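You operate a simulated robot arm through the tools that you are given. There is no shell and no other tool.

You run a simulated robot arm. Do the job below in one go: nothing can be reset, and whatever is moved stays where it is left.

Task
Zero the counter and run the clamped motor five turns in reverse, then switch off and unplug it.
Fine: reverse rocker off again, orange plug back on its rest. Where these are worked on the way, their far stop is far enough and under half their travel is too little: reverse rocker.

Only the result counts: the job must be done as asked and must still hold three seconds after the hand-in. Knocking over, shifting, dropping, spilling or breaking anything else fails it.

Robot
A 6-joint arm with a three-finger gripper, fixed in place. Base frame: the origin is at the foot of the arm, x ahead of it, y to its left, z up; the work surface is at about z = 780. Readings come in mm, rad, newtons and seconds.
Its first joint turns from -2.897 to 2.897 rad. Payload 4.89 kg.
Tool frame: the origin (TCP) lies between the finger pads and is the grasp point; the fingertips stand 30 mm ahead of it; z points along the fingers, y is the line along which they close. The gripper opens to 164 mm. The gripper's body begins 125 mm behind the TCP.
Orientation is told as [roll, pitch, yaw] about the base's x, y, z axes, in that order, counted from this pose: with the fingers straight down and closing along the base's y, the tool's x points along the base's -x, its y along +y and its z along -z.

Tools
- The arm moves only by the tool move_arm. Its argument "deltas" is a list of rows, each a list of 7 numbers: the shift along the tool's x, y, z in units of 40 mm (1.0 is 40 mm), then the turn, a rotation vector about the tool's x, y, z in units of 4 degrees (1.0 is 4 degrees), then the closure, from 0 (fully open) to 1 (shut). In form: [[x, y, z, ax, ay, az, fingers], ...]. A call has 1 to 20 rows; each row shifts and turns the commanded pose from where the row before left it, along the tool's axes as they then stand. A call with a number of a shift or a turn outside -1 to 1 is refused whole. A row lasts 0.2 s, in which the tool goes at most 50 mm and 0.15 rad; a call with a longer step from one row to the next is refused whole, and so is a gripper value outside its range. A pose out of reach is approached as far as the arm can. The call stops where the force on the tool passes 90 N (or 10 N more than at its start, if that is more) or the arm is blocked; 0.2 s more then pass. Each finger travels about 108 mm/s and halts on what it meets, pressing with about 24 N; the grip force reading is that of the motor and also rises with nothing between the fingers. The clock runs only during rows and for 0.2 s after the last one: add rows that do not move to give the fingers time. It gives the time, the measured TCP pose, the force on the tool (base axes), the opening and the grip force at its end, in the units of the frame above (readings bear some noise), with the torque about the TCP (base axes, N m) and any sound that the robot's microphone picked up.
- Cameras (640 x 400 px; columns grow to the right, rows downward): "scene" is fixed at [221.3, -499.3, 1403.8]; the picture's right is [0.72, -0.69, 0.00], its down [-0.35, -0.36, -0.86] and it looks along [0.60, 0.62, -0.50] (base axes); focal length 362 px, centre (320, 200). "wrist" rides on the gripper at [76, -2, -152] in the tool frame; the picture's right is [0.02, 1.00, 0.00], its down [-0.88, 0.02, -0.47] and it looks along [-0.47, 0.01, 0.88] (tool axes); focal length 247 px, centre (320, 200). There is no depth. A picture from a camera that has moved, and an enlarged one, comes with that camera's place and axes in the base frame and with its lens.
- get_image(camera): a new picture of that camera. The clock stands still meanwhile.
- slide_trunk(by): slides the trunk up (or, below 0, down) by that many mm; the arm rides with it, the base frame stays. It gives what a move gives, with no picture.
- enlarge(camera, box): a new picture of the part [left, top, right, bottom] of that camera's present view, enlarged. The clock stands still meanwhile.
- sign_off(): hands the job in; it is judged then, once.

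Nothing tells you positions but the pictures and the camera data. Unless the task says otherwise, let go and move clear before handing in.

The tools are called as a command line: name --pt "numbers of a row" for each row, then --argument value for the rest, lists and objects as JSON in quotes. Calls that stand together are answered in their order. move_arm: Moves the arm, as the interface text tells. Its arguments: {"type":"object","properties":{"deltas":{"type":"array"}},"required":["deltas"]} The other tools are called the same way: slide_trunk (by) slides the trunk up or down; get_image (camera) takes a picture; enlarge (camera, box) takes an enlarged picture of a part of a camera's view; sign_off () hands the job in.

At the start:

```text
t: 0.0
ee_pos: [559.7, 14.2, 1188.5]
ee_rot: [0.0, 0.001, -0.001]
wrist_force: [0.2, 0.5, 0.7]
wrist_torque: [0.02, 0.0, -0.02]
width: 163.7
grip_force: 0.0
trunk travel left (down, up): [-175.0, 215.0]
```

scene: 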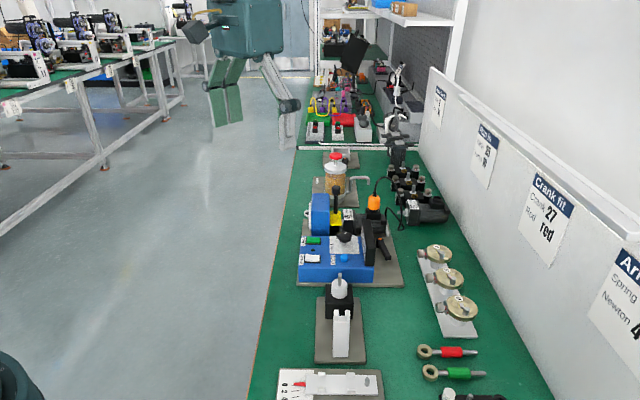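
wrist: 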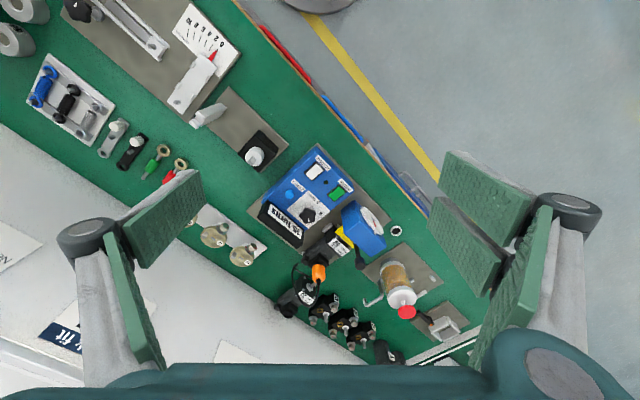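

I see a bench with a blue drive unit (two rockers, a dial), a blue motor in a clamp and an orange plug behind. I'll enlarge the views to learn the layout before moving.

enlarge --camera "scene" --box '[280, 140, 460, 300]'

enlarge --camera "wrist" --box '[220, 130, 460, 350]'

enlarge --camera "scene" --box '[400, 60, 640, 360]'

```text
2.50 times, centred on (370, 220) of scene
camera zoom: at [221.3, -499.3, 1403.8], right [0.72, -0.69, 0.0], down [-0.35, -0.36, -0.86], along [0.6, 0.62, -0.5], focal length 906 px, centre (195, 150)
```

zoom: 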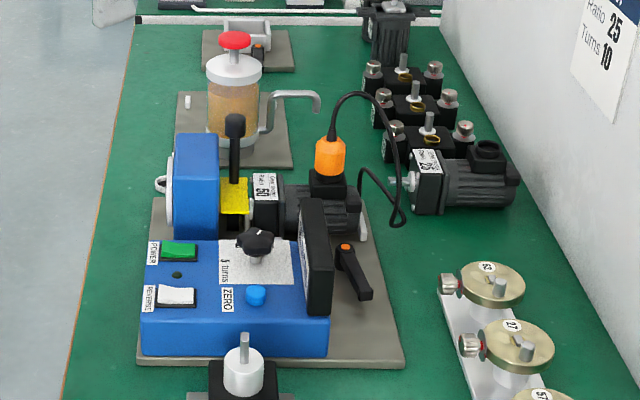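

```text
1.82 times, centred on (340, 240) of wrist
camera zoom: at [483.0, 12.6, 1339.9], right [-0.02, 1.0, 0.0], down [0.88, 0.02, 0.47], along [0.47, 0.01, -0.88], focal length 449 px, centre (284, 127)
```

zoom: 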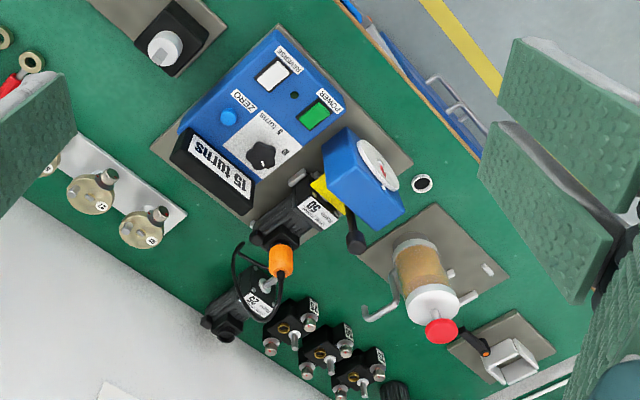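

```text
1.33 times, centred on (520, 210) of scene
camera zoom: at [221.3, -499.3, 1403.8], right [0.72, -0.69, 0.0], down [-0.35, -0.36, -0.86], along [0.6, 0.62, -0.5], focal length 483 px, centre (53, 187)
```

zoom: 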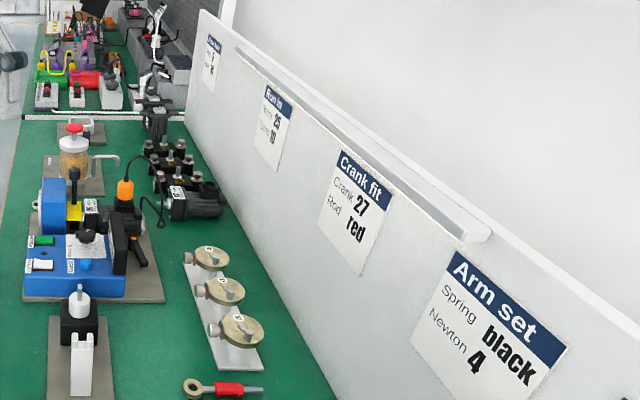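

The unit carries POWER (green), REVERSE (white), ZERO (blue button), a knob and a display reading "15 turns"; ZERO triangulates to about [735, -52, 847]. I'll bring the wrist camera closer, staying well above everything, to read the labels.

move_arm --pt "-0.42 -0.2 0.93 0 0 0 0" --pt "-0.42 -0.2 0.93 0 0 0 0" --pt "-0.42 -0.2 0.93 0 0 0 0" --pt "-0.42 -0.2 0.93 0 0 0 0" --pt "0 0 0 0 0 0 0"

get_image --camera "wrist"

enlarge --camera "wrist" --box '[200, 80, 440, 230]'

enlarge --camera "wrist" --box '[200, 210, 440, 360]'

```text
t: 1.2
ee_pos: [627.6, -14.7, 1040.8]
ee_rot: [0.002, 0.001, 0.0]
wrist_force: [0.6, 0.0, -0.3]
wrist_torque: [-0.05, 0.11, 0.01]
width: 163.9
grip_force: 0.0
trunk travel left (down, up): [-175.0, 215.0]
```

```text
taken
camera wrist: at [552.3, -17.6, 1191.2], right [-0.02, 1.0, 0.0], down [0.88, 0.02, 0.47], along [0.47, 0.01, -0.88], focal length 247 px, centre (320, 200)
```

wrist: 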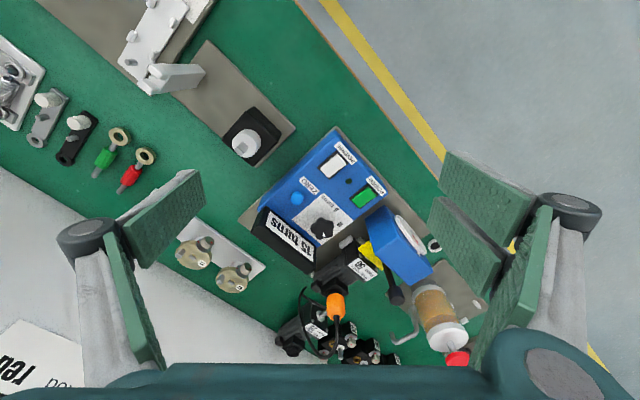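

```text
2.67 times, centred on (320, 155) of wrist
camera zoom: at [552.3, -17.6, 1191.2], right [-0.02, 1.0, 0.0], down [0.88, 0.02, 0.47], along [0.47, 0.01, -0.88], focal length 659 px, centre (320, 320)
```

zoom: 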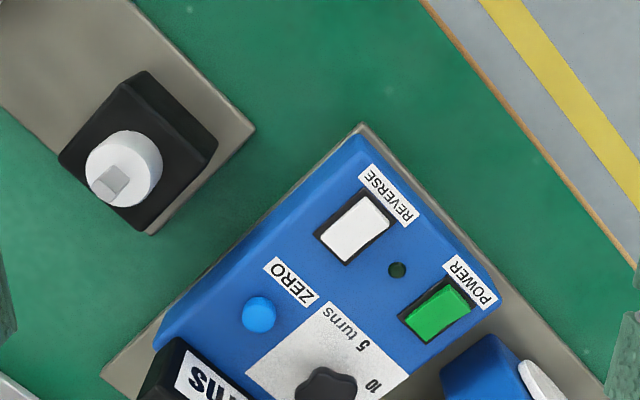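

```text
2.67 times, centred on (320, 285) of wrist
camera zoom: at [552.3, -17.6, 1191.2], right [-0.02, 1.0, 0.0], down [0.88, 0.02, 0.47], along [0.47, 0.01, -0.88], focal length 659 px, centre (320, -27)
```

zoom: 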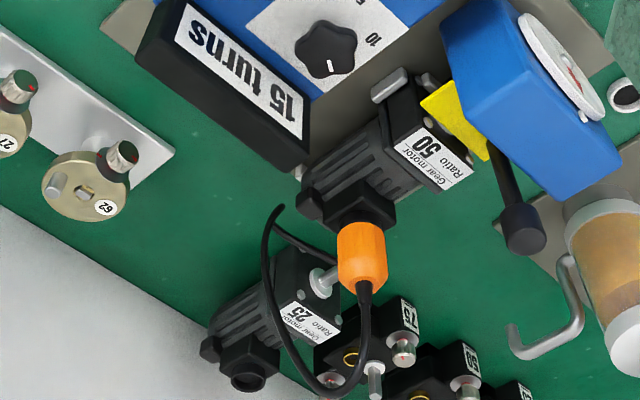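

The plug sits at about [931, 19, 891] and looks seated in the ratio-50 motor; the dial shows 5 / 10 marks. I'll move the camera forward for a close look at the dial, motor, lever and plug rest.

move_arm --pt "-0.98 0 0.33 0 0 0 0" --pt "-0.98 0 0.33 0 0 0 0" --pt "-0.98 0 0.33 0 0 0 0" --pt "0 0 0 0 0 0 0"

get_image --camera "wrist"

enlarge --camera "wrist" --box '[210, 60, 450, 210]'

enlarge --camera "wrist" --box '[210, 180, 450, 330]'

enlarge --camera "scene" --box '[340, 170, 420, 290]'

```text
t: 2.2
ee_pos: [744.1, -17.5, 1000.8]
ee_rot: [0.001, -0.001, -0.001]
wrist_force: [1.7, 0.8, -0.4]
wrist_torque: [0.02, 0.14, 0.01]
width: 163.4
grip_force: 0.0
trunk travel left (down, up): [-175.0, 215.0]
```

```text
taken
camera wrist: at [667.8, -20.5, 1151.6], right [-0.02, 1.0, 0.0], down [0.88, 0.02, 0.47], along [0.47, 0.01, -0.88], focal length 247 px, centre (320, 200)
```

wrist: 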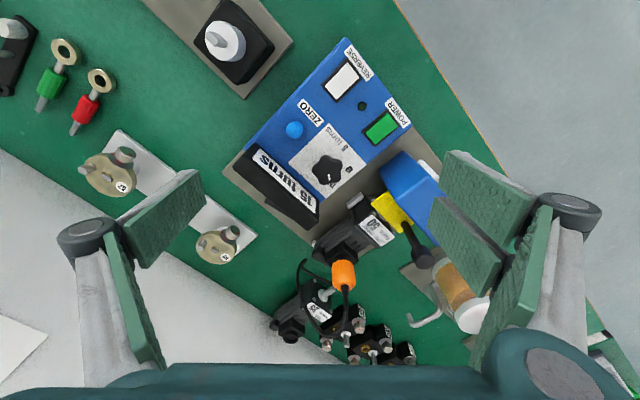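

```text
2.67 times, centred on (330, 135) of wrist
camera zoom: at [667.8, -20.5, 1151.6], right [-0.02, 1.0, 0.0], down [0.88, 0.02, 0.47], along [0.47, 0.01, -0.88], focal length 659 px, centre (293, 373)
```

zoom: 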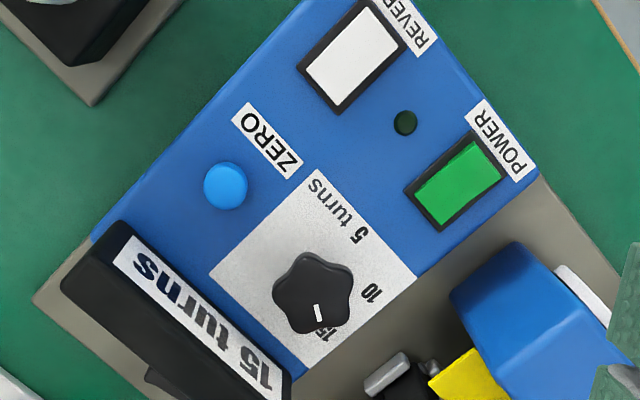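

```text
2.67 times, centred on (330, 255) of wrist
camera zoom: at [667.8, -20.5, 1151.6], right [-0.02, 1.0, 0.0], down [0.88, 0.02, 0.47], along [0.47, 0.01, -0.88], focal length 659 px, centre (293, 53)
```

zoom: 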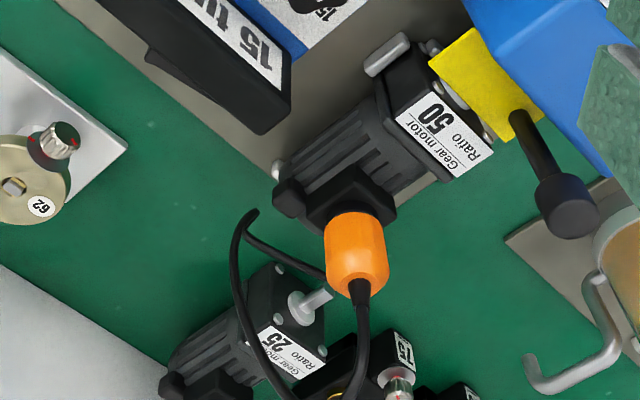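

```text
3.33 times, centred on (380, 230) of scene
camera zoom: at [221.3, -499.3, 1403.8], right [0.72, -0.69, 0.0], down [-0.35, -0.36, -0.86], along [0.6, 0.62, -0.5], focal length 1208 px, centre (120, 100)
```

zoom: 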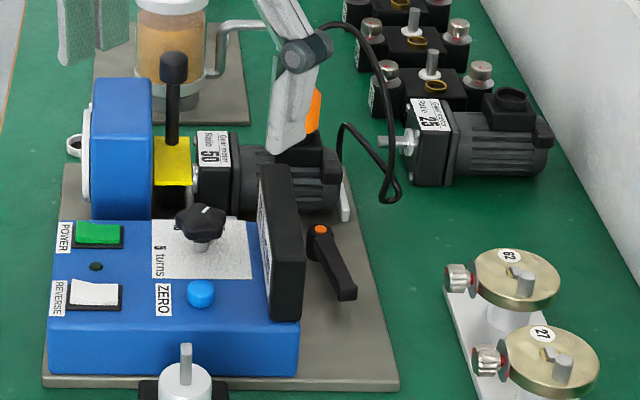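

The dial pointer is on 15 and must go to 5, and there is a black lever with an orange cap behind the display. I still need to find the plug's rest, so I'll look from the -y side with the gripper yawed.

move_arm --pt "-0.66 -0.64 -0.25 0 0 0 0" --pt "-0.66 -0.64 -0.25 0 0 0 0" --pt "-0.66 -0.64 -0.25 0 0 0 0" --pt "-0.66 -0.64 -0.25 0 0 0 0" --pt "0 0 0 0 0 -1 0" --pt "0 0 0 0 0 -1 0" --pt "0 0 0 0 0 -1 0" --pt "0 0 0 0 0 -1 0" --pt "0 0 0 0 0 -1 0" --pt "0 0 0 0 0 -1 0" --pt "0 0 0 0 0 -1 0" --pt "0 0 0 0 0 -1 0" --pt "0 0 0 0 0 -1 0" --pt "0 0 0 0 0 -1 0" --pt "0 0 0 0 0 -1 0" --pt "0 0 0 0 0 -1 0" --pt "0 0 0 0 0 -1 0" --pt "0 0 0 0 0 -1 0" --pt "0 0 0 0 0 -1 0" --pt "0 0 0 0 0 -1 0"

get_image --camera "wrist"

enlarge --camera "wrist" --box '[200, 130, 440, 280]'

```text
t: 6.4
ee_pos: [848.6, -119.3, 1040.7]
ee_rot: [-0.001, 0.0, 1.118]
wrist_force: [0.3, 0.1, 0.9]
wrist_torque: [-0.02, 0.04, 0.03]
width: 164.0
grip_force: 0.0
trunk travel left (down, up): [-175.0, 215.0]
```

```text
taken
camera wrist: at [817.7, -189.3, 1191.3], right [-0.91, 0.42, 0.0], down [0.37, 0.8, 0.47], along [0.2, 0.43, -0.88], focal length 247 px, centre (320, 200)
```

wrist: 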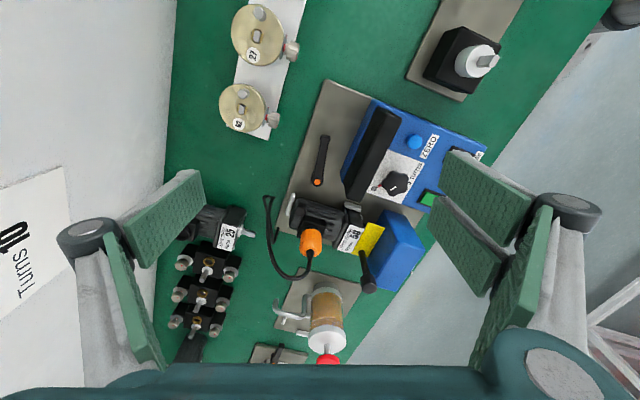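

```text
2.67 times, centred on (320, 205) of wrist
camera zoom: at [817.7, -189.3, 1191.3], right [-0.91, 0.42, 0.0], down [0.37, 0.8, 0.47], along [0.2, 0.43, -0.88], focal length 659 px, centre (320, 187)
```

zoom: 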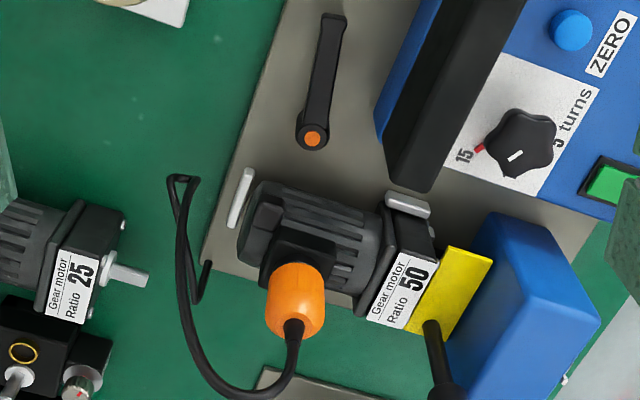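

The cable seems anchored on the base plate behind the motor near [1014, 30, 790], and the rest may be hidden there. I'll yaw further and shift to look behind the motor.

move_arm --pt "-0.72 -0.36 0 0 0 0 0" --pt "-0.72 -0.36 0 0 0 0 0" --pt "0 0 0 0 0 -1 0" --pt "0 0 0 0 0 -1 0" --pt "0 0 0 0 0 -1 0" --pt "0 0 0 0 0 -1 0" --pt "0 0 0 0 0 -1 0" --pt "0 0 0 0 0 -1 0" --pt "0 0 0 0 0 -1 0" --pt "0 0 0 0 0 -1 0" --pt "0 0 0 0 0 -1 0" --pt "0 0 0 0 0 -1 0" --pt "0 0 0 0 0 -1 0" --pt "0 0 0 0 0 -1 0" --pt "0 0 0 0 0 -1 0" --pt "0 0 0 0 0 -1 0" --pt "0 0 0 0 0 -1 0"

get_image --camera "wrist"

enlarge --camera "wrist" --box '[200, 130, 440, 280]'

```text
t: 10.0
ee_pos: [900.9, -81.6, 1039.3]
ee_rot: [0.0, 0.0, 2.164]
wrist_force: [0.9, -0.9, -0.9]
wrist_torque: [0.0, -0.01, 0.0]
width: 163.9
grip_force: 0.1
trunk travel left (down, up): [-175.0, 215.0]
```

```text
taken
camera wrist: at [944.5, -143.6, 1190.9], right [-0.82, -0.58, 0.0], down [-0.51, 0.72, 0.47], along [-0.27, 0.39, -0.88], focal length 247 px, centre (320, 200)
```

wrist: 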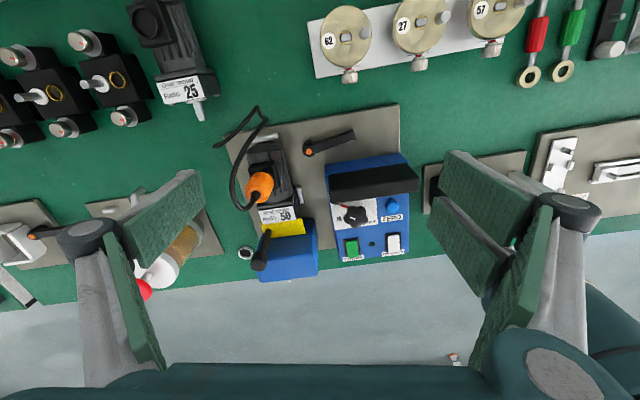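

```text
2.67 times, centred on (320, 205) of wrist
camera zoom: at [944.5, -143.6, 1190.9], right [-0.82, -0.58, 0.0], down [-0.51, 0.72, 0.47], along [-0.27, 0.39, -0.88], focal length 659 px, centre (320, 187)
```

zoom: 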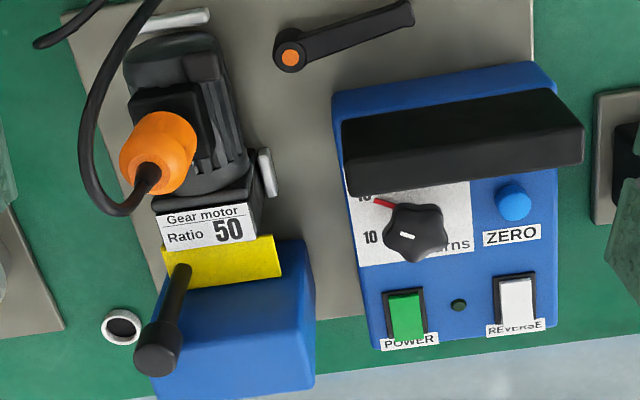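

There's a small white ring-shaped cup beside the blue gearbox, and the cable loops behind the motor. I'll enlarge both areas.

enlarge --camera "wrist" --box '[200, 90, 320, 165]'

enlarge --camera "wrist" --box '[200, 165, 320, 285]'

enlarge --camera "wrist" --box '[310, 160, 430, 280]'

enlarge --camera "scene" --box '[280, 180, 400, 290]'

```text
5.33 times, centred on (260, 128) of wrist
camera zoom: at [944.5, -143.6, 1190.9], right [-0.82, -0.58, 0.0], down [-0.51, 0.72, 0.47], along [-0.27, 0.39, -0.88], focal length 1317 px, centre (640, 587)
```

zoom: 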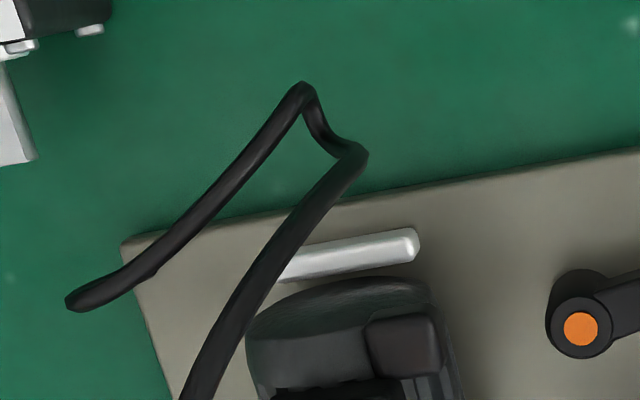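

```text
3.33 times, centred on (260, 225) of wrist
camera zoom: at [944.5, -143.6, 1190.9], right [-0.82, -0.58, 0.0], down [-0.51, 0.72, 0.47], along [-0.27, 0.39, -0.88], focal length 823 px, centre (520, 117)
```

zoom: 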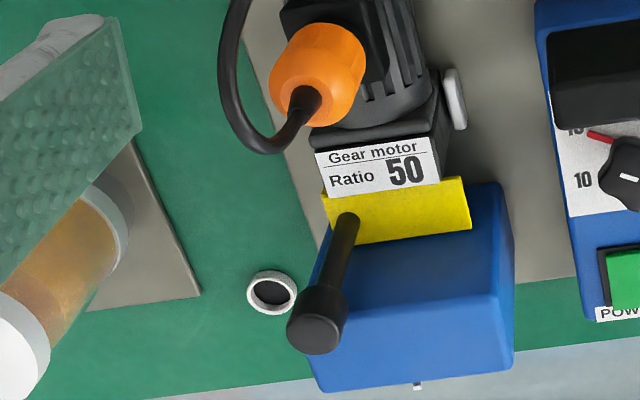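

```text
3.33 times, centred on (370, 220) of wrist
camera zoom: at [944.5, -143.6, 1190.9], right [-0.82, -0.58, 0.0], down [-0.51, 0.72, 0.47], along [-0.27, 0.39, -0.88], focal length 823 px, centre (153, 133)
```

zoom: 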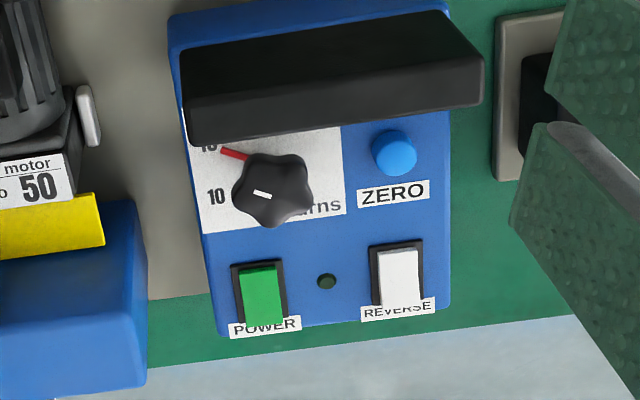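

```text
3.64 times, centred on (340, 235) of scene
camera zoom: at [221.3, -499.3, 1403.8], right [0.72, -0.69, 0.0], down [-0.35, -0.36, -0.86], along [0.6, 0.62, -0.5], focal length 1317 px, centre (247, 73)
```

zoom: 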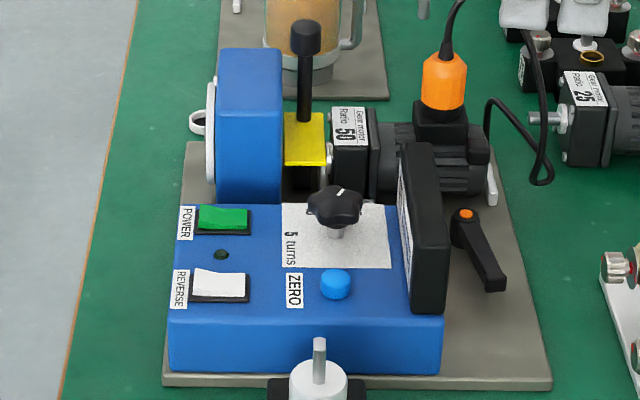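

I take POWER at about [734, 56], REVERSE [681, 4], ZERO [737, -50] and the knob [782, -7], with rockers raised at their label ends (off). The ring at about [874, 240, 780] could be the plug's rest, so I'll move over to inspect it closely.

move_arm --pt "-0.9 -0.255 0.0 0 0 0 0" --pt "-0.9 -0.255 0.0 0 0 0 0" --pt "-0.9 -0.255 0.0 0 0 0 0" --pt "-0.9 -0.255 0.0 0 0 0 0" --pt "-0.9 -0.255 0.0 0 0 0 0" --pt "-0.9 -0.255 0.0 0 0 0 0" --pt "-0.9 -0.255 0.0 0 0 0 0" --pt "-0.9 -0.255 0.0 0 0 0 0" --pt "-0.9 -0.255 0.0 0 0 0 0" --pt "0 0 0 0 0 1 0" --pt "0 0 0 0 0 1 0" --pt "0 0 0 0 0 1 0" --pt "0 0 0 0 0 1 0" --pt "0 0 0 0 0 1 0" --pt "0 0 0 0 0 1 0" --pt "0 0 0 0 0 1 0" --pt "0 0 0 0 0 1 0" --pt "0 0 0 0 0 1 0" --pt "0 0 0 0 0 1 0" --pt "0 0 0 0 0 1 0"

move_arm --pt "0 0 0.25 0 0 1 0" --pt "0 0 0.25 0 0 1 0" --pt "0 0 0.25 0 0 1 0" --pt "0 0 0.25 0 0 1 0" --pt "0 0 0 0 0 1 0" --pt "0 0 0 0 0 1 0" --pt "0 0 0 0 0 1 0" --pt "0 0 0 0 0 1 0" --pt "0 0 0 0 0 1 0" --pt "0 0 0 0 0 1 0" --pt "0 0 0 0 0 1 0" --pt "0 0 0 0 0 1 0" --pt "0 0 0 0 0 1 0" --pt "0 0 0 0 0 1 0" --pt "0 0 0 0 0 1 0" --pt "0 0 0 0 0 1 0" --pt "0 0 0 0 0 1 0" --pt "0 0 0 0 0 1 0" --pt "0 0 0 0 0 1 0" --pt "0 0 0 0 0 1 0"

get_image --camera "wrist"

enlarge --camera "wrist" --box '[200, 130, 440, 280]'

```text
t: 14.2
ee_pos: [796.3, 238.2, 1040.5]
ee_rot: [0.0, 0.002, 1.394]
wrist_force: [-0.4, 0.3, -0.2]
wrist_torque: [0.01, 0.0, 0.01]
width: 164.2
grip_force: 0.1
trunk travel left (down, up): [-175.0, 215.0]
```

```text
t: 18.4
ee_pos: [796.4, 239.3, 1000.2]
ee_rot: [0.002, -0.001, -0.002]
wrist_force: [-0.4, -0.1, -0.1]
wrist_torque: [-0.01, 0.0, 0.01]
width: 164.1
grip_force: 0.0
trunk travel left (down, up): [-175.0, 215.0]
```

```text
taken
camera wrist: at [719.6, 237.7, 1151.7], right [-0.02, 1.0, 0.0], down [0.88, 0.02, 0.47], along [0.47, 0.01, -0.88], focal length 247 px, centre (320, 200)
```

wrist: 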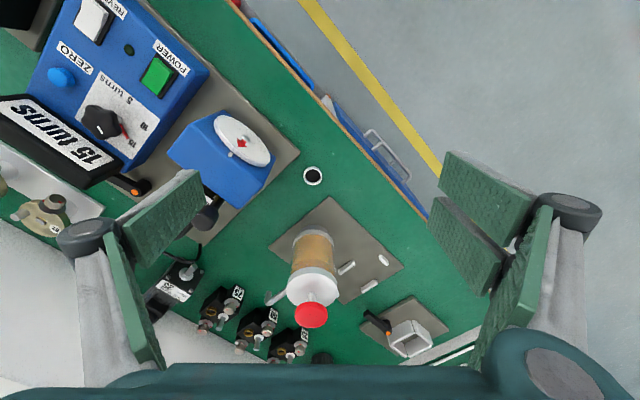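

```text
2.67 times, centred on (320, 205) of wrist
camera zoom: at [719.6, 237.7, 1151.7], right [-0.02, 1.0, 0.0], down [0.88, 0.02, 0.47], along [0.47, 0.01, -0.88], focal length 659 px, centre (320, 187)
```

zoom: 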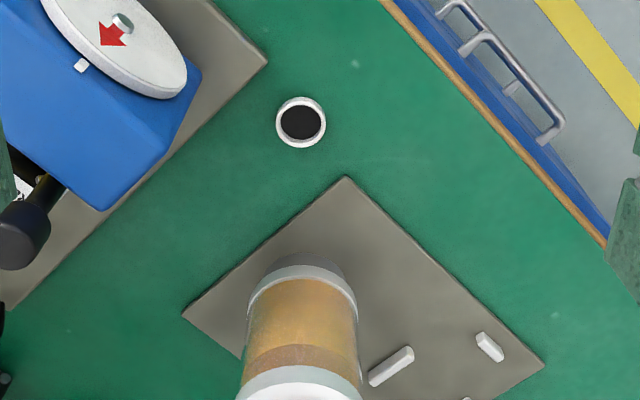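

The small ring (about 30 mm across, black inside) at [872, 229] beside the station plate looks like the plug's holder. I'll check it, the display and the plug from the scene camera at higher zoom.

enlarge --camera "scene" --box '[310, 185, 360, 225]'

enlarge --camera "scene" --box '[350, 180, 420, 230]'

enlarge --camera "scene" --box '[295, 220, 385, 290]'

enlarge --camera "wrist" --box '[0, 0, 220, 200]'

```text
10.00 times, centred on (335, 205) of scene
camera zoom: at [221.3, -499.3, 1403.8], right [0.72, -0.69, 0.0], down [-0.35, -0.36, -0.86], along [0.6, 0.62, -0.5], focal length 3623 px, centre (170, 150)
```

zoom: 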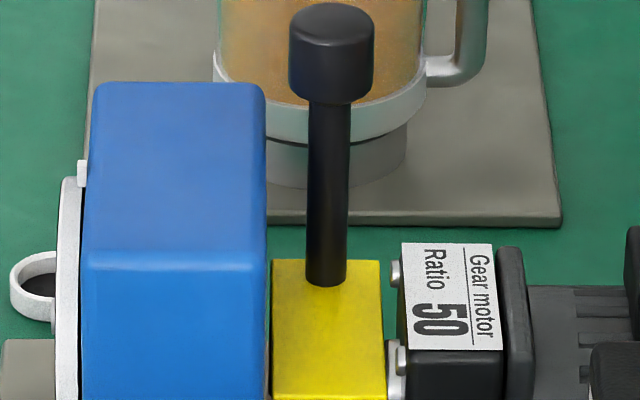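

```text
8.00 times, centred on (385, 205) of scene
camera zoom: at [221.3, -499.3, 1403.8], right [0.72, -0.69, 0.0], down [-0.35, -0.36, -0.86], along [0.6, 0.62, -0.5], focal length 2898 px, centre (-200, 160)
```

zoom: 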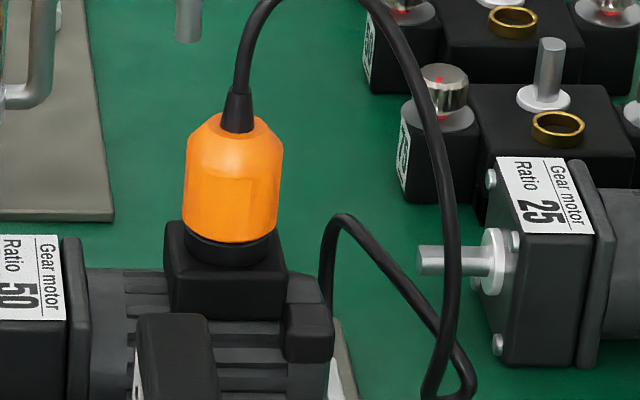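

```text
5.71 times, centred on (340, 255) of scene
camera zoom: at [221.3, -499.3, 1403.8], right [0.72, -0.69, 0.0], down [-0.35, -0.36, -0.86], along [0.6, 0.62, -0.5], focal length 2070 px, centre (206, -114)
```

zoom: 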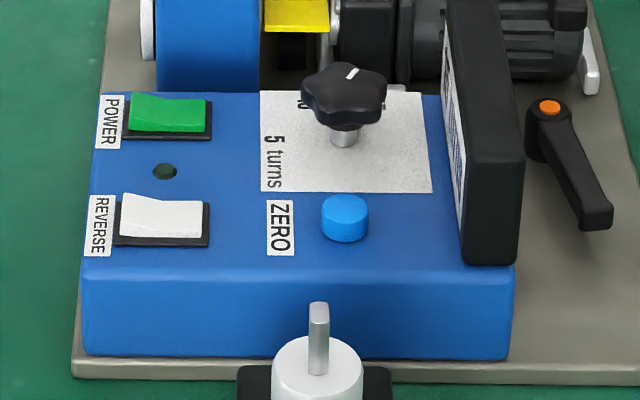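

```text
2.00 times, centred on (110, 100) of wrist
camera zoom: at [719.6, 237.7, 1151.7], right [-0.02, 1.0, 0.0], down [0.88, 0.02, 0.47], along [0.47, 0.01, -0.88], focal length 494 px, centre (740, 400)
```

zoom: 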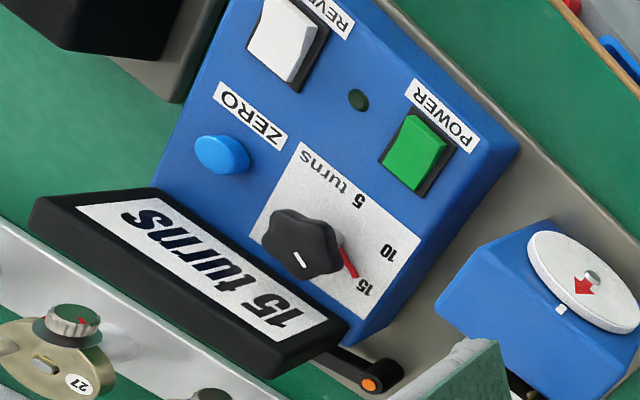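

The ring matches the motor socket's collar, so it's the plug rest. The knob sits on a short shaft with a red pointer on 15, and the display leans back behind it. Next I'll go above the knob and yaw to about -100° to set the dial to 5.

move_arm --pt "0.0586 -0.887 0 0 0 0 0" --pt "0.0586 -0.887 0 0 0 0 0" --pt "0.0586 -0.887 0 0 0 0 0" --pt "0.0586 -0.887 0 0 0 0 0" --pt "0.0586 -0.887 0 0 0 0 0" --pt "0.0586 -0.887 0 0 0 0 0" --pt "0.0586 -0.887 0 0 0 0 0" --pt "0 0 0 0 0 1 0.2" --pt "0 0 0 0 0 1 0.4" --pt "0 0 0 0 0 1 0.5" --pt "0 0 0 0 0 1 0.6" --pt "0 0 0 0 0 1 0.64" --pt "0 0 0 0 0 1 0.64" --pt "0 0 0 0 0 1 0.64" --pt "0 0 0 0 0 1 0.64" --pt "0 0 0 0 0 1 0.64" --pt "0 0 0 0 0 1 0.64" --pt "0 0 0 0 0 1 0.64" --pt "0 0 0 0 0 1 0.64"

move_arm --pt "0 0 0 0 0 1 0.64" --pt "0 0 0 0 0 1 0.64" --pt "0 0 0 0 0 1 0.64" --pt "0 0 0 0 0 1 0.64" --pt "0 0 0 0 0 1 0.64" --pt "0 0 0 0 0 1 0.64" --pt "0 0 0 0 0 1 0.64" --pt "0 0 0 0 0 1 0.64" --pt "0 0 0 0 0 1 0.64" --pt "0 0 0 0 0 1 0.64" --pt "0 0 0 0 0 1 0.64" --pt "0 0 0 0 0 1 0.64" --pt "0 0 0 0 0 1 0.64" --pt "0 0 0 0 0 0 0.64"

get_image --camera "wrist"

enlarge --camera "wrist" --box '[220, 110, 420, 270]'

```text
t: 22.4
ee_pos: [778.9, -7.7, 999.5]
ee_rot: [0.001, 0.002, -0.838]
wrist_force: [0.4, -0.6, -0.6]
wrist_torque: [-0.01, 0.0, 0.01]
width: 58.8
grip_force: 0.0
trunk travel left (down, up): [-175.0, 215.0]
```

```text
t: 25.4
ee_pos: [778.9, -10.0, 999.7]
ee_rot: [0.001, 0.002, -1.749]
wrist_force: [-0.4, -0.3, 1.2]
wrist_torque: [-0.02, 0.0, -0.01]
width: 59.3
grip_force: 0.1
trunk travel left (down, up): [-175.0, 215.0]
```

```text
taken
camera wrist: at [791.8, 65.8, 1151.6], right [0.99, -0.15, 0.0], down [-0.14, -0.87, 0.47], along [-0.07, -0.47, -0.88], focal length 247 px, centre (320, 200)
```

wrist: 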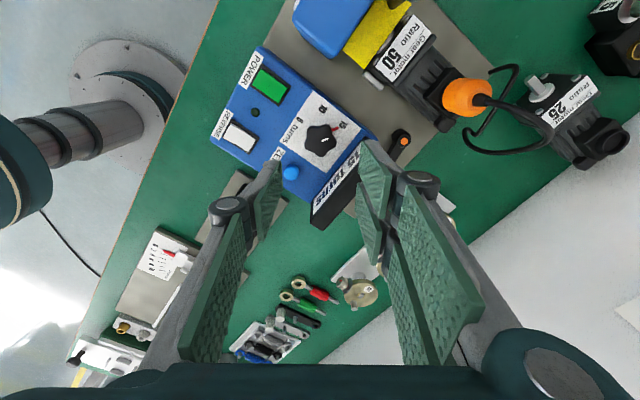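

```text
2.50 times, centred on (320, 190) of wrist
camera zoom: at [791.8, 65.8, 1151.6], right [0.99, -0.15, 0.0], down [-0.14, -0.87, 0.47], along [-0.07, -0.47, -0.88], focal length 617 px, centre (320, 225)
```

zoom: 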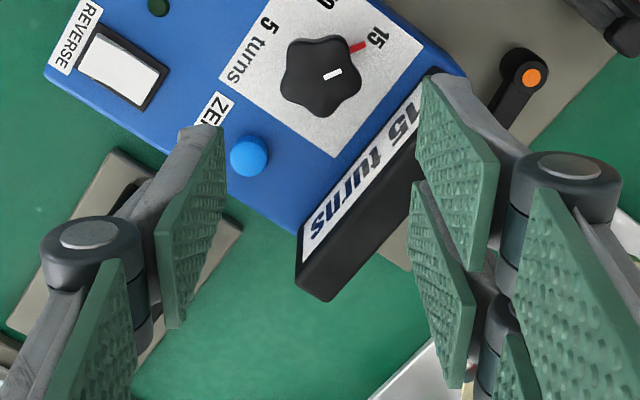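

The knob axis triangulates to about [782, -8] with its top near 870. I'll narrow the fingers to ~51 mm, centre over the knob and come down to just above it to check alignment.

move_arm --pt "0.048 0.055 0.5 0 0 0 0.69" --pt "0 0 0.75 0 0 0 0.69" --pt "0 0 0.75 0 0 0 0.69" --pt "0 0 0 0 0 0 0.69"

get_image --camera "wrist"

enlarge --camera "wrist" --box '[240, 90, 400, 230]'

enlarge --camera "scene" --box '[295, 190, 415, 290]'

```text
t: 26.4
ee_pos: [780.7, -8.1, 920.0]
ee_rot: [0.003, 0.0, -1.745]
wrist_force: [35.0, -4.8, 64.0]
wrist_torque: [-2.36, -2.58, 1.13]
width: 77.5
grip_force: 24.2
trunk travel left (down, up): [-175.0, 215.0]
```

```text
taken
camera wrist: at [792.4, 67.4, 1071.5], right [0.99, -0.15, 0.0], down [-0.14, -0.87, 0.47], along [-0.07, -0.47, -0.88], focal length 247 px, centre (320, 200)
```

wrist: 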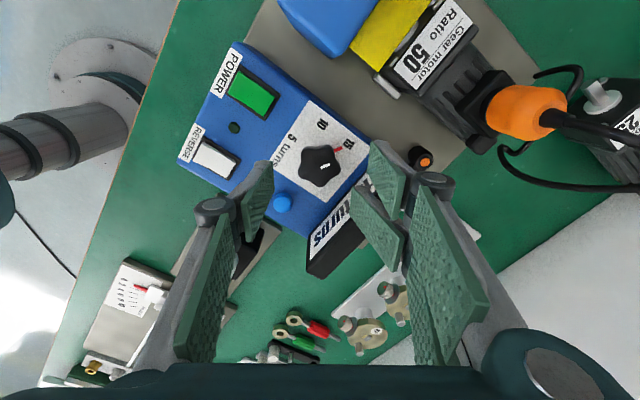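

```text
2.86 times, centred on (320, 160) of wrist
camera zoom: at [792.4, 67.4, 1071.5], right [0.99, -0.15, 0.0], down [-0.14, -0.87, 0.47], along [-0.07, -0.47, -0.88], focal length 706 px, centre (320, 314)
```

zoom: 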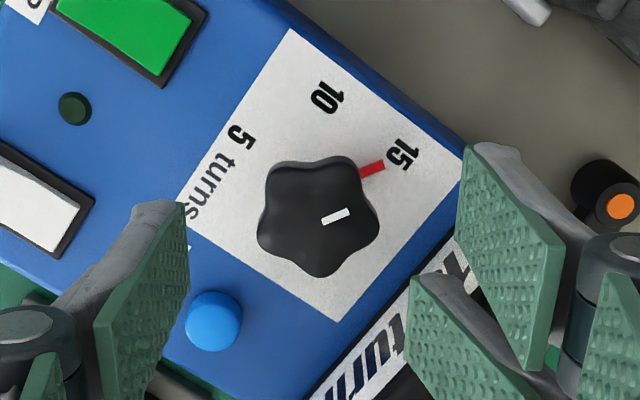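

```text
4.00 times, centred on (355, 240) of scene
camera zoom: at [221.3, -499.3, 1403.8], right [0.72, -0.69, 0.0], down [-0.35, -0.36, -0.86], along [0.6, 0.62, -0.5], focal length 1449 px, centre (180, 40)
```

zoom: 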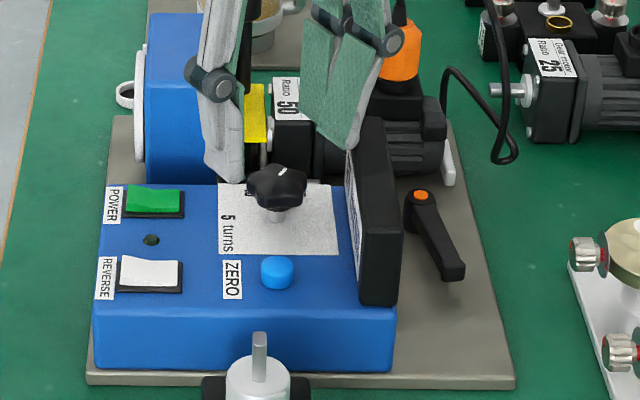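

The force reading shows 64 N up, so a finger has touched the display's top corner, and the width was pushed open. I'll lift straight up at once and then check the gripper's real shape (the +y side looks two-pronged).

move_arm --pt "0 0 -0.5 0 0 0 0.55" --pt "0 0 -1 0 0 0 0.55" --pt "0 0 -1 0 0 0 0.55" --pt "0 0 0 0 0 0 0.55"

get_image --camera "wrist"

enlarge --camera "wrist" --box '[180, 130, 480, 370]'

enlarge --camera "scene" --box '[300, 100, 440, 290]'

```text
t: 27.4
ee_pos: [780.6, -7.1, 1017.8]
ee_rot: [0.001, 0.001, -1.746]
wrist_force: [-1.1, 0.4, -0.3]
wrist_torque: [-0.03, -0.07, 0.01]
width: 73.7
grip_force: 0.1
trunk travel left (down, up): [-175.0, 215.0]
```

```text
taken
camera wrist: at [792.9, 68.7, 1169.5], right [0.99, -0.15, 0.0], down [-0.13, -0.87, 0.47], along [-0.07, -0.47, -0.88], focal length 247 px, centre (320, 200)
```

wrist: 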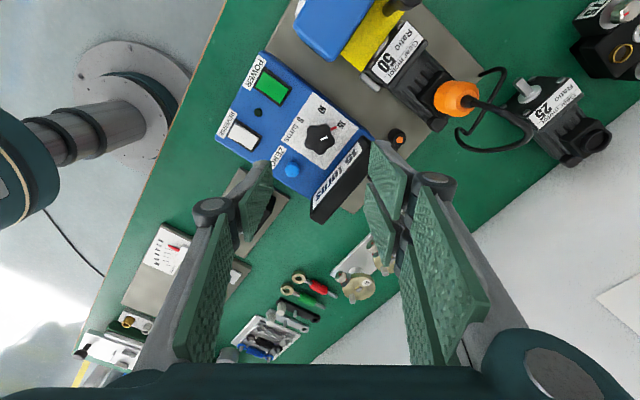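

```text
1.67 times, centred on (330, 250) of wrist
camera zoom: at [792.9, 68.7, 1169.5], right [0.99, -0.15, 0.0], down [-0.13, -0.87, 0.47], along [-0.07, -0.47, -0.88], focal length 412 px, centre (303, 117)
```

zoom: 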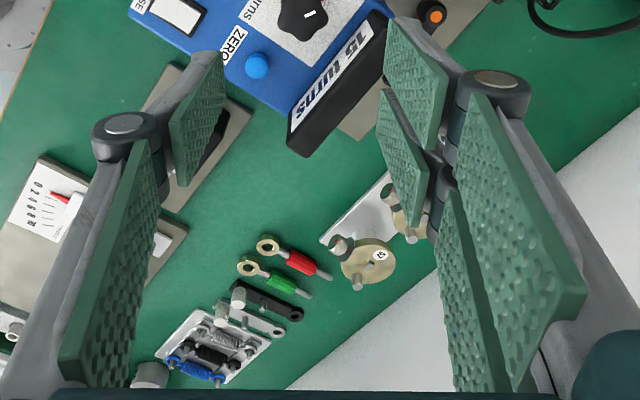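

```text
2.11 times, centred on (370, 195) of scene
camera zoom: at [221.3, -499.3, 1403.8], right [0.72, -0.69, 0.0], down [-0.35, -0.36, -0.86], along [0.6, 0.62, -0.5], focal length 763 px, centre (215, 210)
```

zoom: 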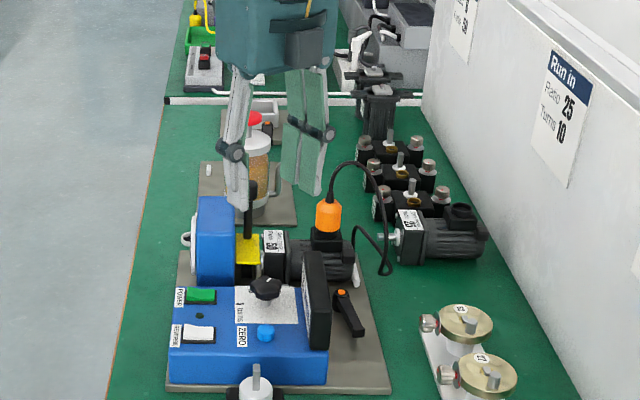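

The gripper really has one thumb on its -y side and two fingers (spanning about ±30 mm along tool x) on its +y side; the outer finger had touched the display's top edge. The labels are 60° apart, so the knob needs +120°; I'll re-orient to yaw about -16° so the wide side faces away from the display.

move_arm --pt "0 0 0 0 0 -1 0.6" --pt "0 0 0 0 0 -1 0.65" --pt "0 0 0 0 0 -1 0.67" --pt "0 0 0 0 0 -1 0.67" --pt "0 0 0 0 0 -1 0.67" --pt "0 0 0 0 0 -1 0.67" --pt "0 0 0 0 0 -1 0.67" --pt "0 0 0 0 0 -1 0.67" --pt "0 0 0 0 0 -1 0.67" --pt "0 0 0 0 0 -1 0.67" --pt "0 0 0 0 0 -1 0.67" --pt "0 0 0 0 0 -1 0.67" --pt "0 0 0 0 0 -1 0.67" --pt "0 0 0 0 0 -1 0.67" --pt "0 0 0 0 0 -1 0.67" --pt "0 0 0 0 0 -1 0.67" --pt "0 0 0 0 0 -1 0.67" --pt "0 0 0 0 0 -1 0.67" --pt "0 0 0 0 0 -1 0.67" --pt "0 0 0 0 0 -1 0.67"

move_arm --pt "0 0 0.5 0 0 -1 0.67" --pt "0 0 0.8 0 0 0 0.67" --pt "0 0 0.8 0 0 0 0.67" --pt "0 0 0 0 0 0 0.67"

get_image --camera "wrist"

enlarge --camera "wrist" --box '[220, 90, 420, 230]'

enlarge --camera "scene" --box '[295, 190, 415, 290]'

```text
t: 31.6
ee_pos: [782.4, -6.7, 1019.9]
ee_rot: [0.0, 0.001, -0.348]
wrist_force: [0.0, -1.0, 0.3]
wrist_torque: [-0.02, -0.02, 0.04]
width: 54.1
grip_force: 0.1
trunk travel left (down, up): [-175.0, 215.0]
```

```text
t: 32.6
ee_pos: [783.2, -8.1, 935.1]
ee_rot: [0.0, 0.0, -0.28]
wrist_force: [0.4, -0.2, 0.1]
wrist_torque: [-0.01, 0.05, 0.0]
width: 54.1
grip_force: 0.0
trunk travel left (down, up): [-175.0, 215.0]
```

```text
taken
camera wrist: at [709.4, 12.0, 1087.0], right [0.26, 0.97, 0.0], down [0.85, -0.22, 0.47], along [0.46, -0.12, -0.88], focal length 247 px, centre (320, 200)
```

wrist: 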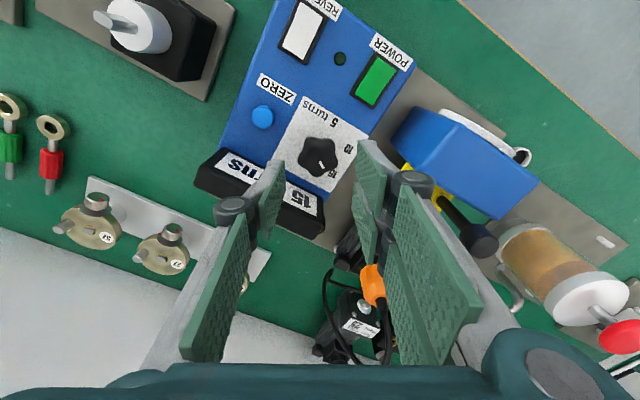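

```text
2.86 times, centred on (320, 160) of wrist
camera zoom: at [709.4, 12.0, 1087.0], right [0.26, 0.97, 0.0], down [0.85, -0.22, 0.47], along [0.46, -0.12, -0.88], focal length 706 px, centre (320, 314)
```

zoom: 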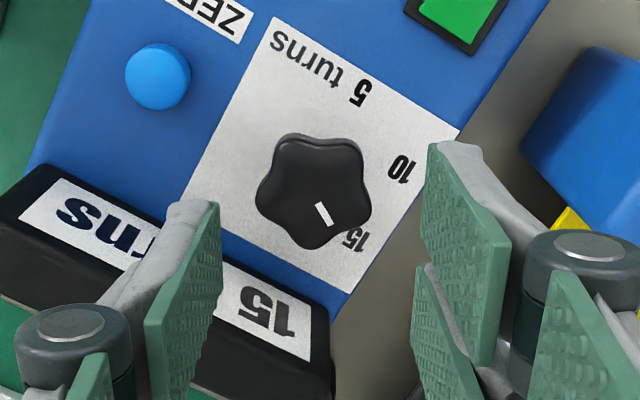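

```text
4.00 times, centred on (355, 240) of scene
camera zoom: at [221.3, -499.3, 1403.8], right [0.72, -0.69, 0.0], down [-0.35, -0.36, -0.86], along [0.6, 0.62, -0.5], focal length 1449 px, centre (180, 40)
```

zoom: 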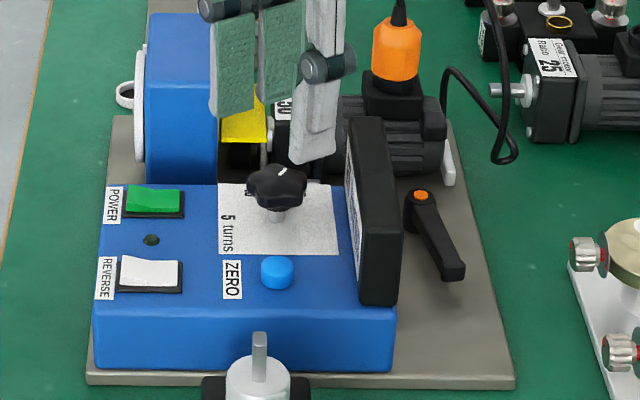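

Alignment looks good: the knob is centred between thumb and fingers, and the thumb clears the display. I'll lower so the tips reach about z 857 and close on the knob.

move_arm --pt "0.039 -0.019 0.5 0 0 0 0.67" --pt "0 0 0.4 0 0 0 0.67" --pt "0 0 0.28 0 0 0 0.67" --pt "0 0 0 0 0 0 0.67"

get_image --camera "wrist"

enlarge --camera "scene" --box '[315, 200, 395, 270]'

```text
t: 33.6
ee_pos: [781.7, -9.5, 888.4]
ee_rot: [0.0, 0.002, -0.28]
wrist_force: [-0.8, 0.1, 0.6]
wrist_torque: [0.0, 0.01, -0.02]
width: 53.9
grip_force: 0.1
trunk travel left (down, up): [-175.0, 215.0]
```

```text
taken
camera wrist: at [707.2, 10.5, 1039.5], right [0.26, 0.97, 0.0], down [0.85, -0.22, 0.47], along [0.46, -0.12, -0.88], focal length 247 px, centre (320, 200)
```

wrist: 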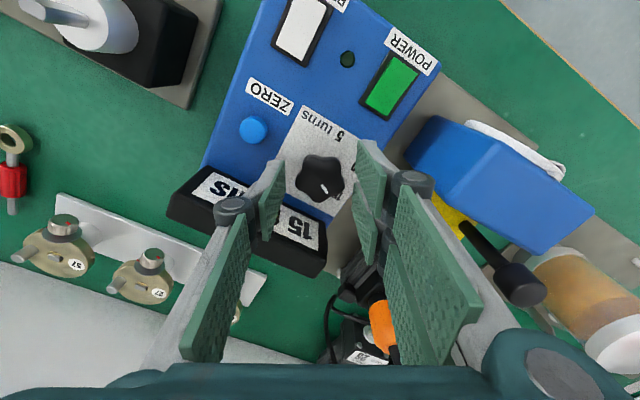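

```text
5.71 times, centred on (355, 235) of scene
camera zoom: at [221.3, -499.3, 1403.8], right [0.72, -0.69, 0.0], down [-0.35, -0.36, -0.86], along [0.6, 0.62, -0.5], focal length 2070 px, centre (120, 0)
```

zoom: 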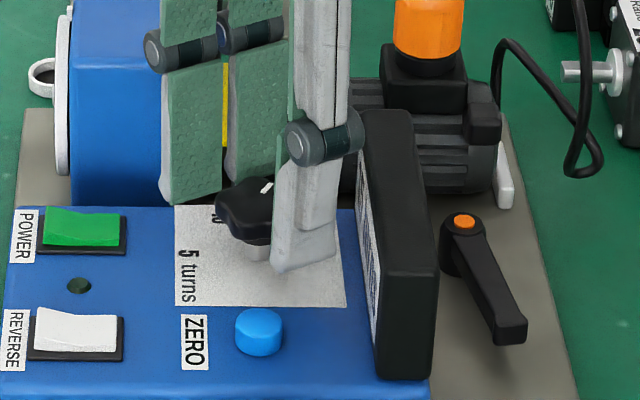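

Tips are around the knob with no contact. Closing on it now.

move_arm --pt "0 0 0 0 0 0 0.9" --pt "0 0 0 0 0 0 0.9" --pt "0 0 0 0 0 0 0.9"

```text
t: 34.4
ee_pos: [781.2, -8.0, 887.2]
ee_rot: [0.002, 0.0, -0.278]
wrist_force: [-3.7, 3.4, -3.3]
wrist_torque: [0.1, 0.02, 0.03]
width: 36.2
grip_force: 45.4
trunk travel left (down, up): [-175.0, 215.0]
```

The knob is gripped at 36 mm. I'll turn it +60° first (15 to 10) and check.

move_arm --pt "0 0 0 0 0 -1 0.9" --pt "0 0 0 0 0 -1 0.9" --pt "0 0 0 0 0 -1 0.9" --pt "0 0 0 0 0 -1 0.9" --pt "0 0 0 0 0 -1 0.9" --pt "0 0 0 0 0 -1 0.9" --pt "0 0 0 0 0 -1 0.9" --pt "0 0 0 0 0 -1 0.9" --pt "0 0 0 0 0 -1 0.9" --pt "0 0 0 0 0 -1 0.9" --pt "0 0 0 0 0 -1 0.9" --pt "0 0 0 0 0 -1 0.9" --pt "0 0 0 0 0 -1 0.9" --pt "0 0 0 0 0 -1 0.9" --pt "0 0 0 0 0 -1 0.9"

get_image --camera "wrist"

enlarge --camera "wrist" --box '[240, 90, 400, 230]'

```text
t: 37.6
ee_pos: [781.3, -6.8, 888.5]
ee_rot: [0.0, 0.002, 0.768]
wrist_force: [0.8, 9.2, -20.1]
wrist_torque: [0.28, -0.16, 0.01]
width: 36.2
grip_force: 45.4
trunk travel left (down, up): [-175.0, 215.0]
```

```text
taken
camera wrist: at [727.3, -62.3, 1039.8], right [-0.71, 0.7, 0.0], down [0.62, 0.63, 0.47], along [0.33, 0.34, -0.88], focal length 247 px, centre (320, 200)
```

wrist: 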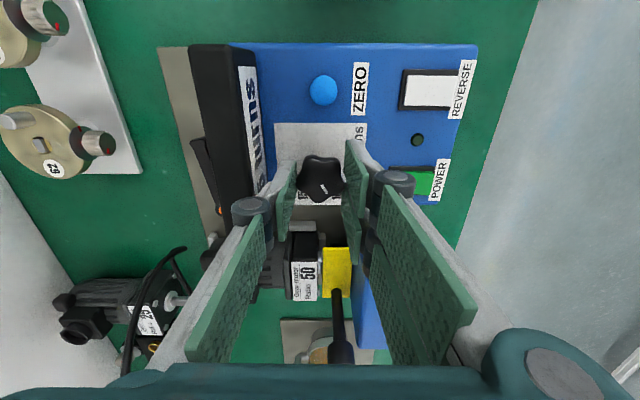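

```text
2.86 times, centred on (320, 160) of wrist
camera zoom: at [727.3, -62.3, 1039.8], right [-0.71, 0.7, 0.0], down [0.62, 0.63, 0.47], along [0.33, 0.34, -0.88], focal length 706 px, centre (320, 314)
```

zoom: 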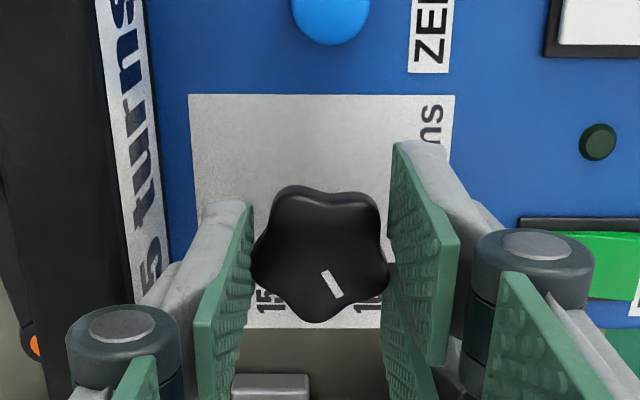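

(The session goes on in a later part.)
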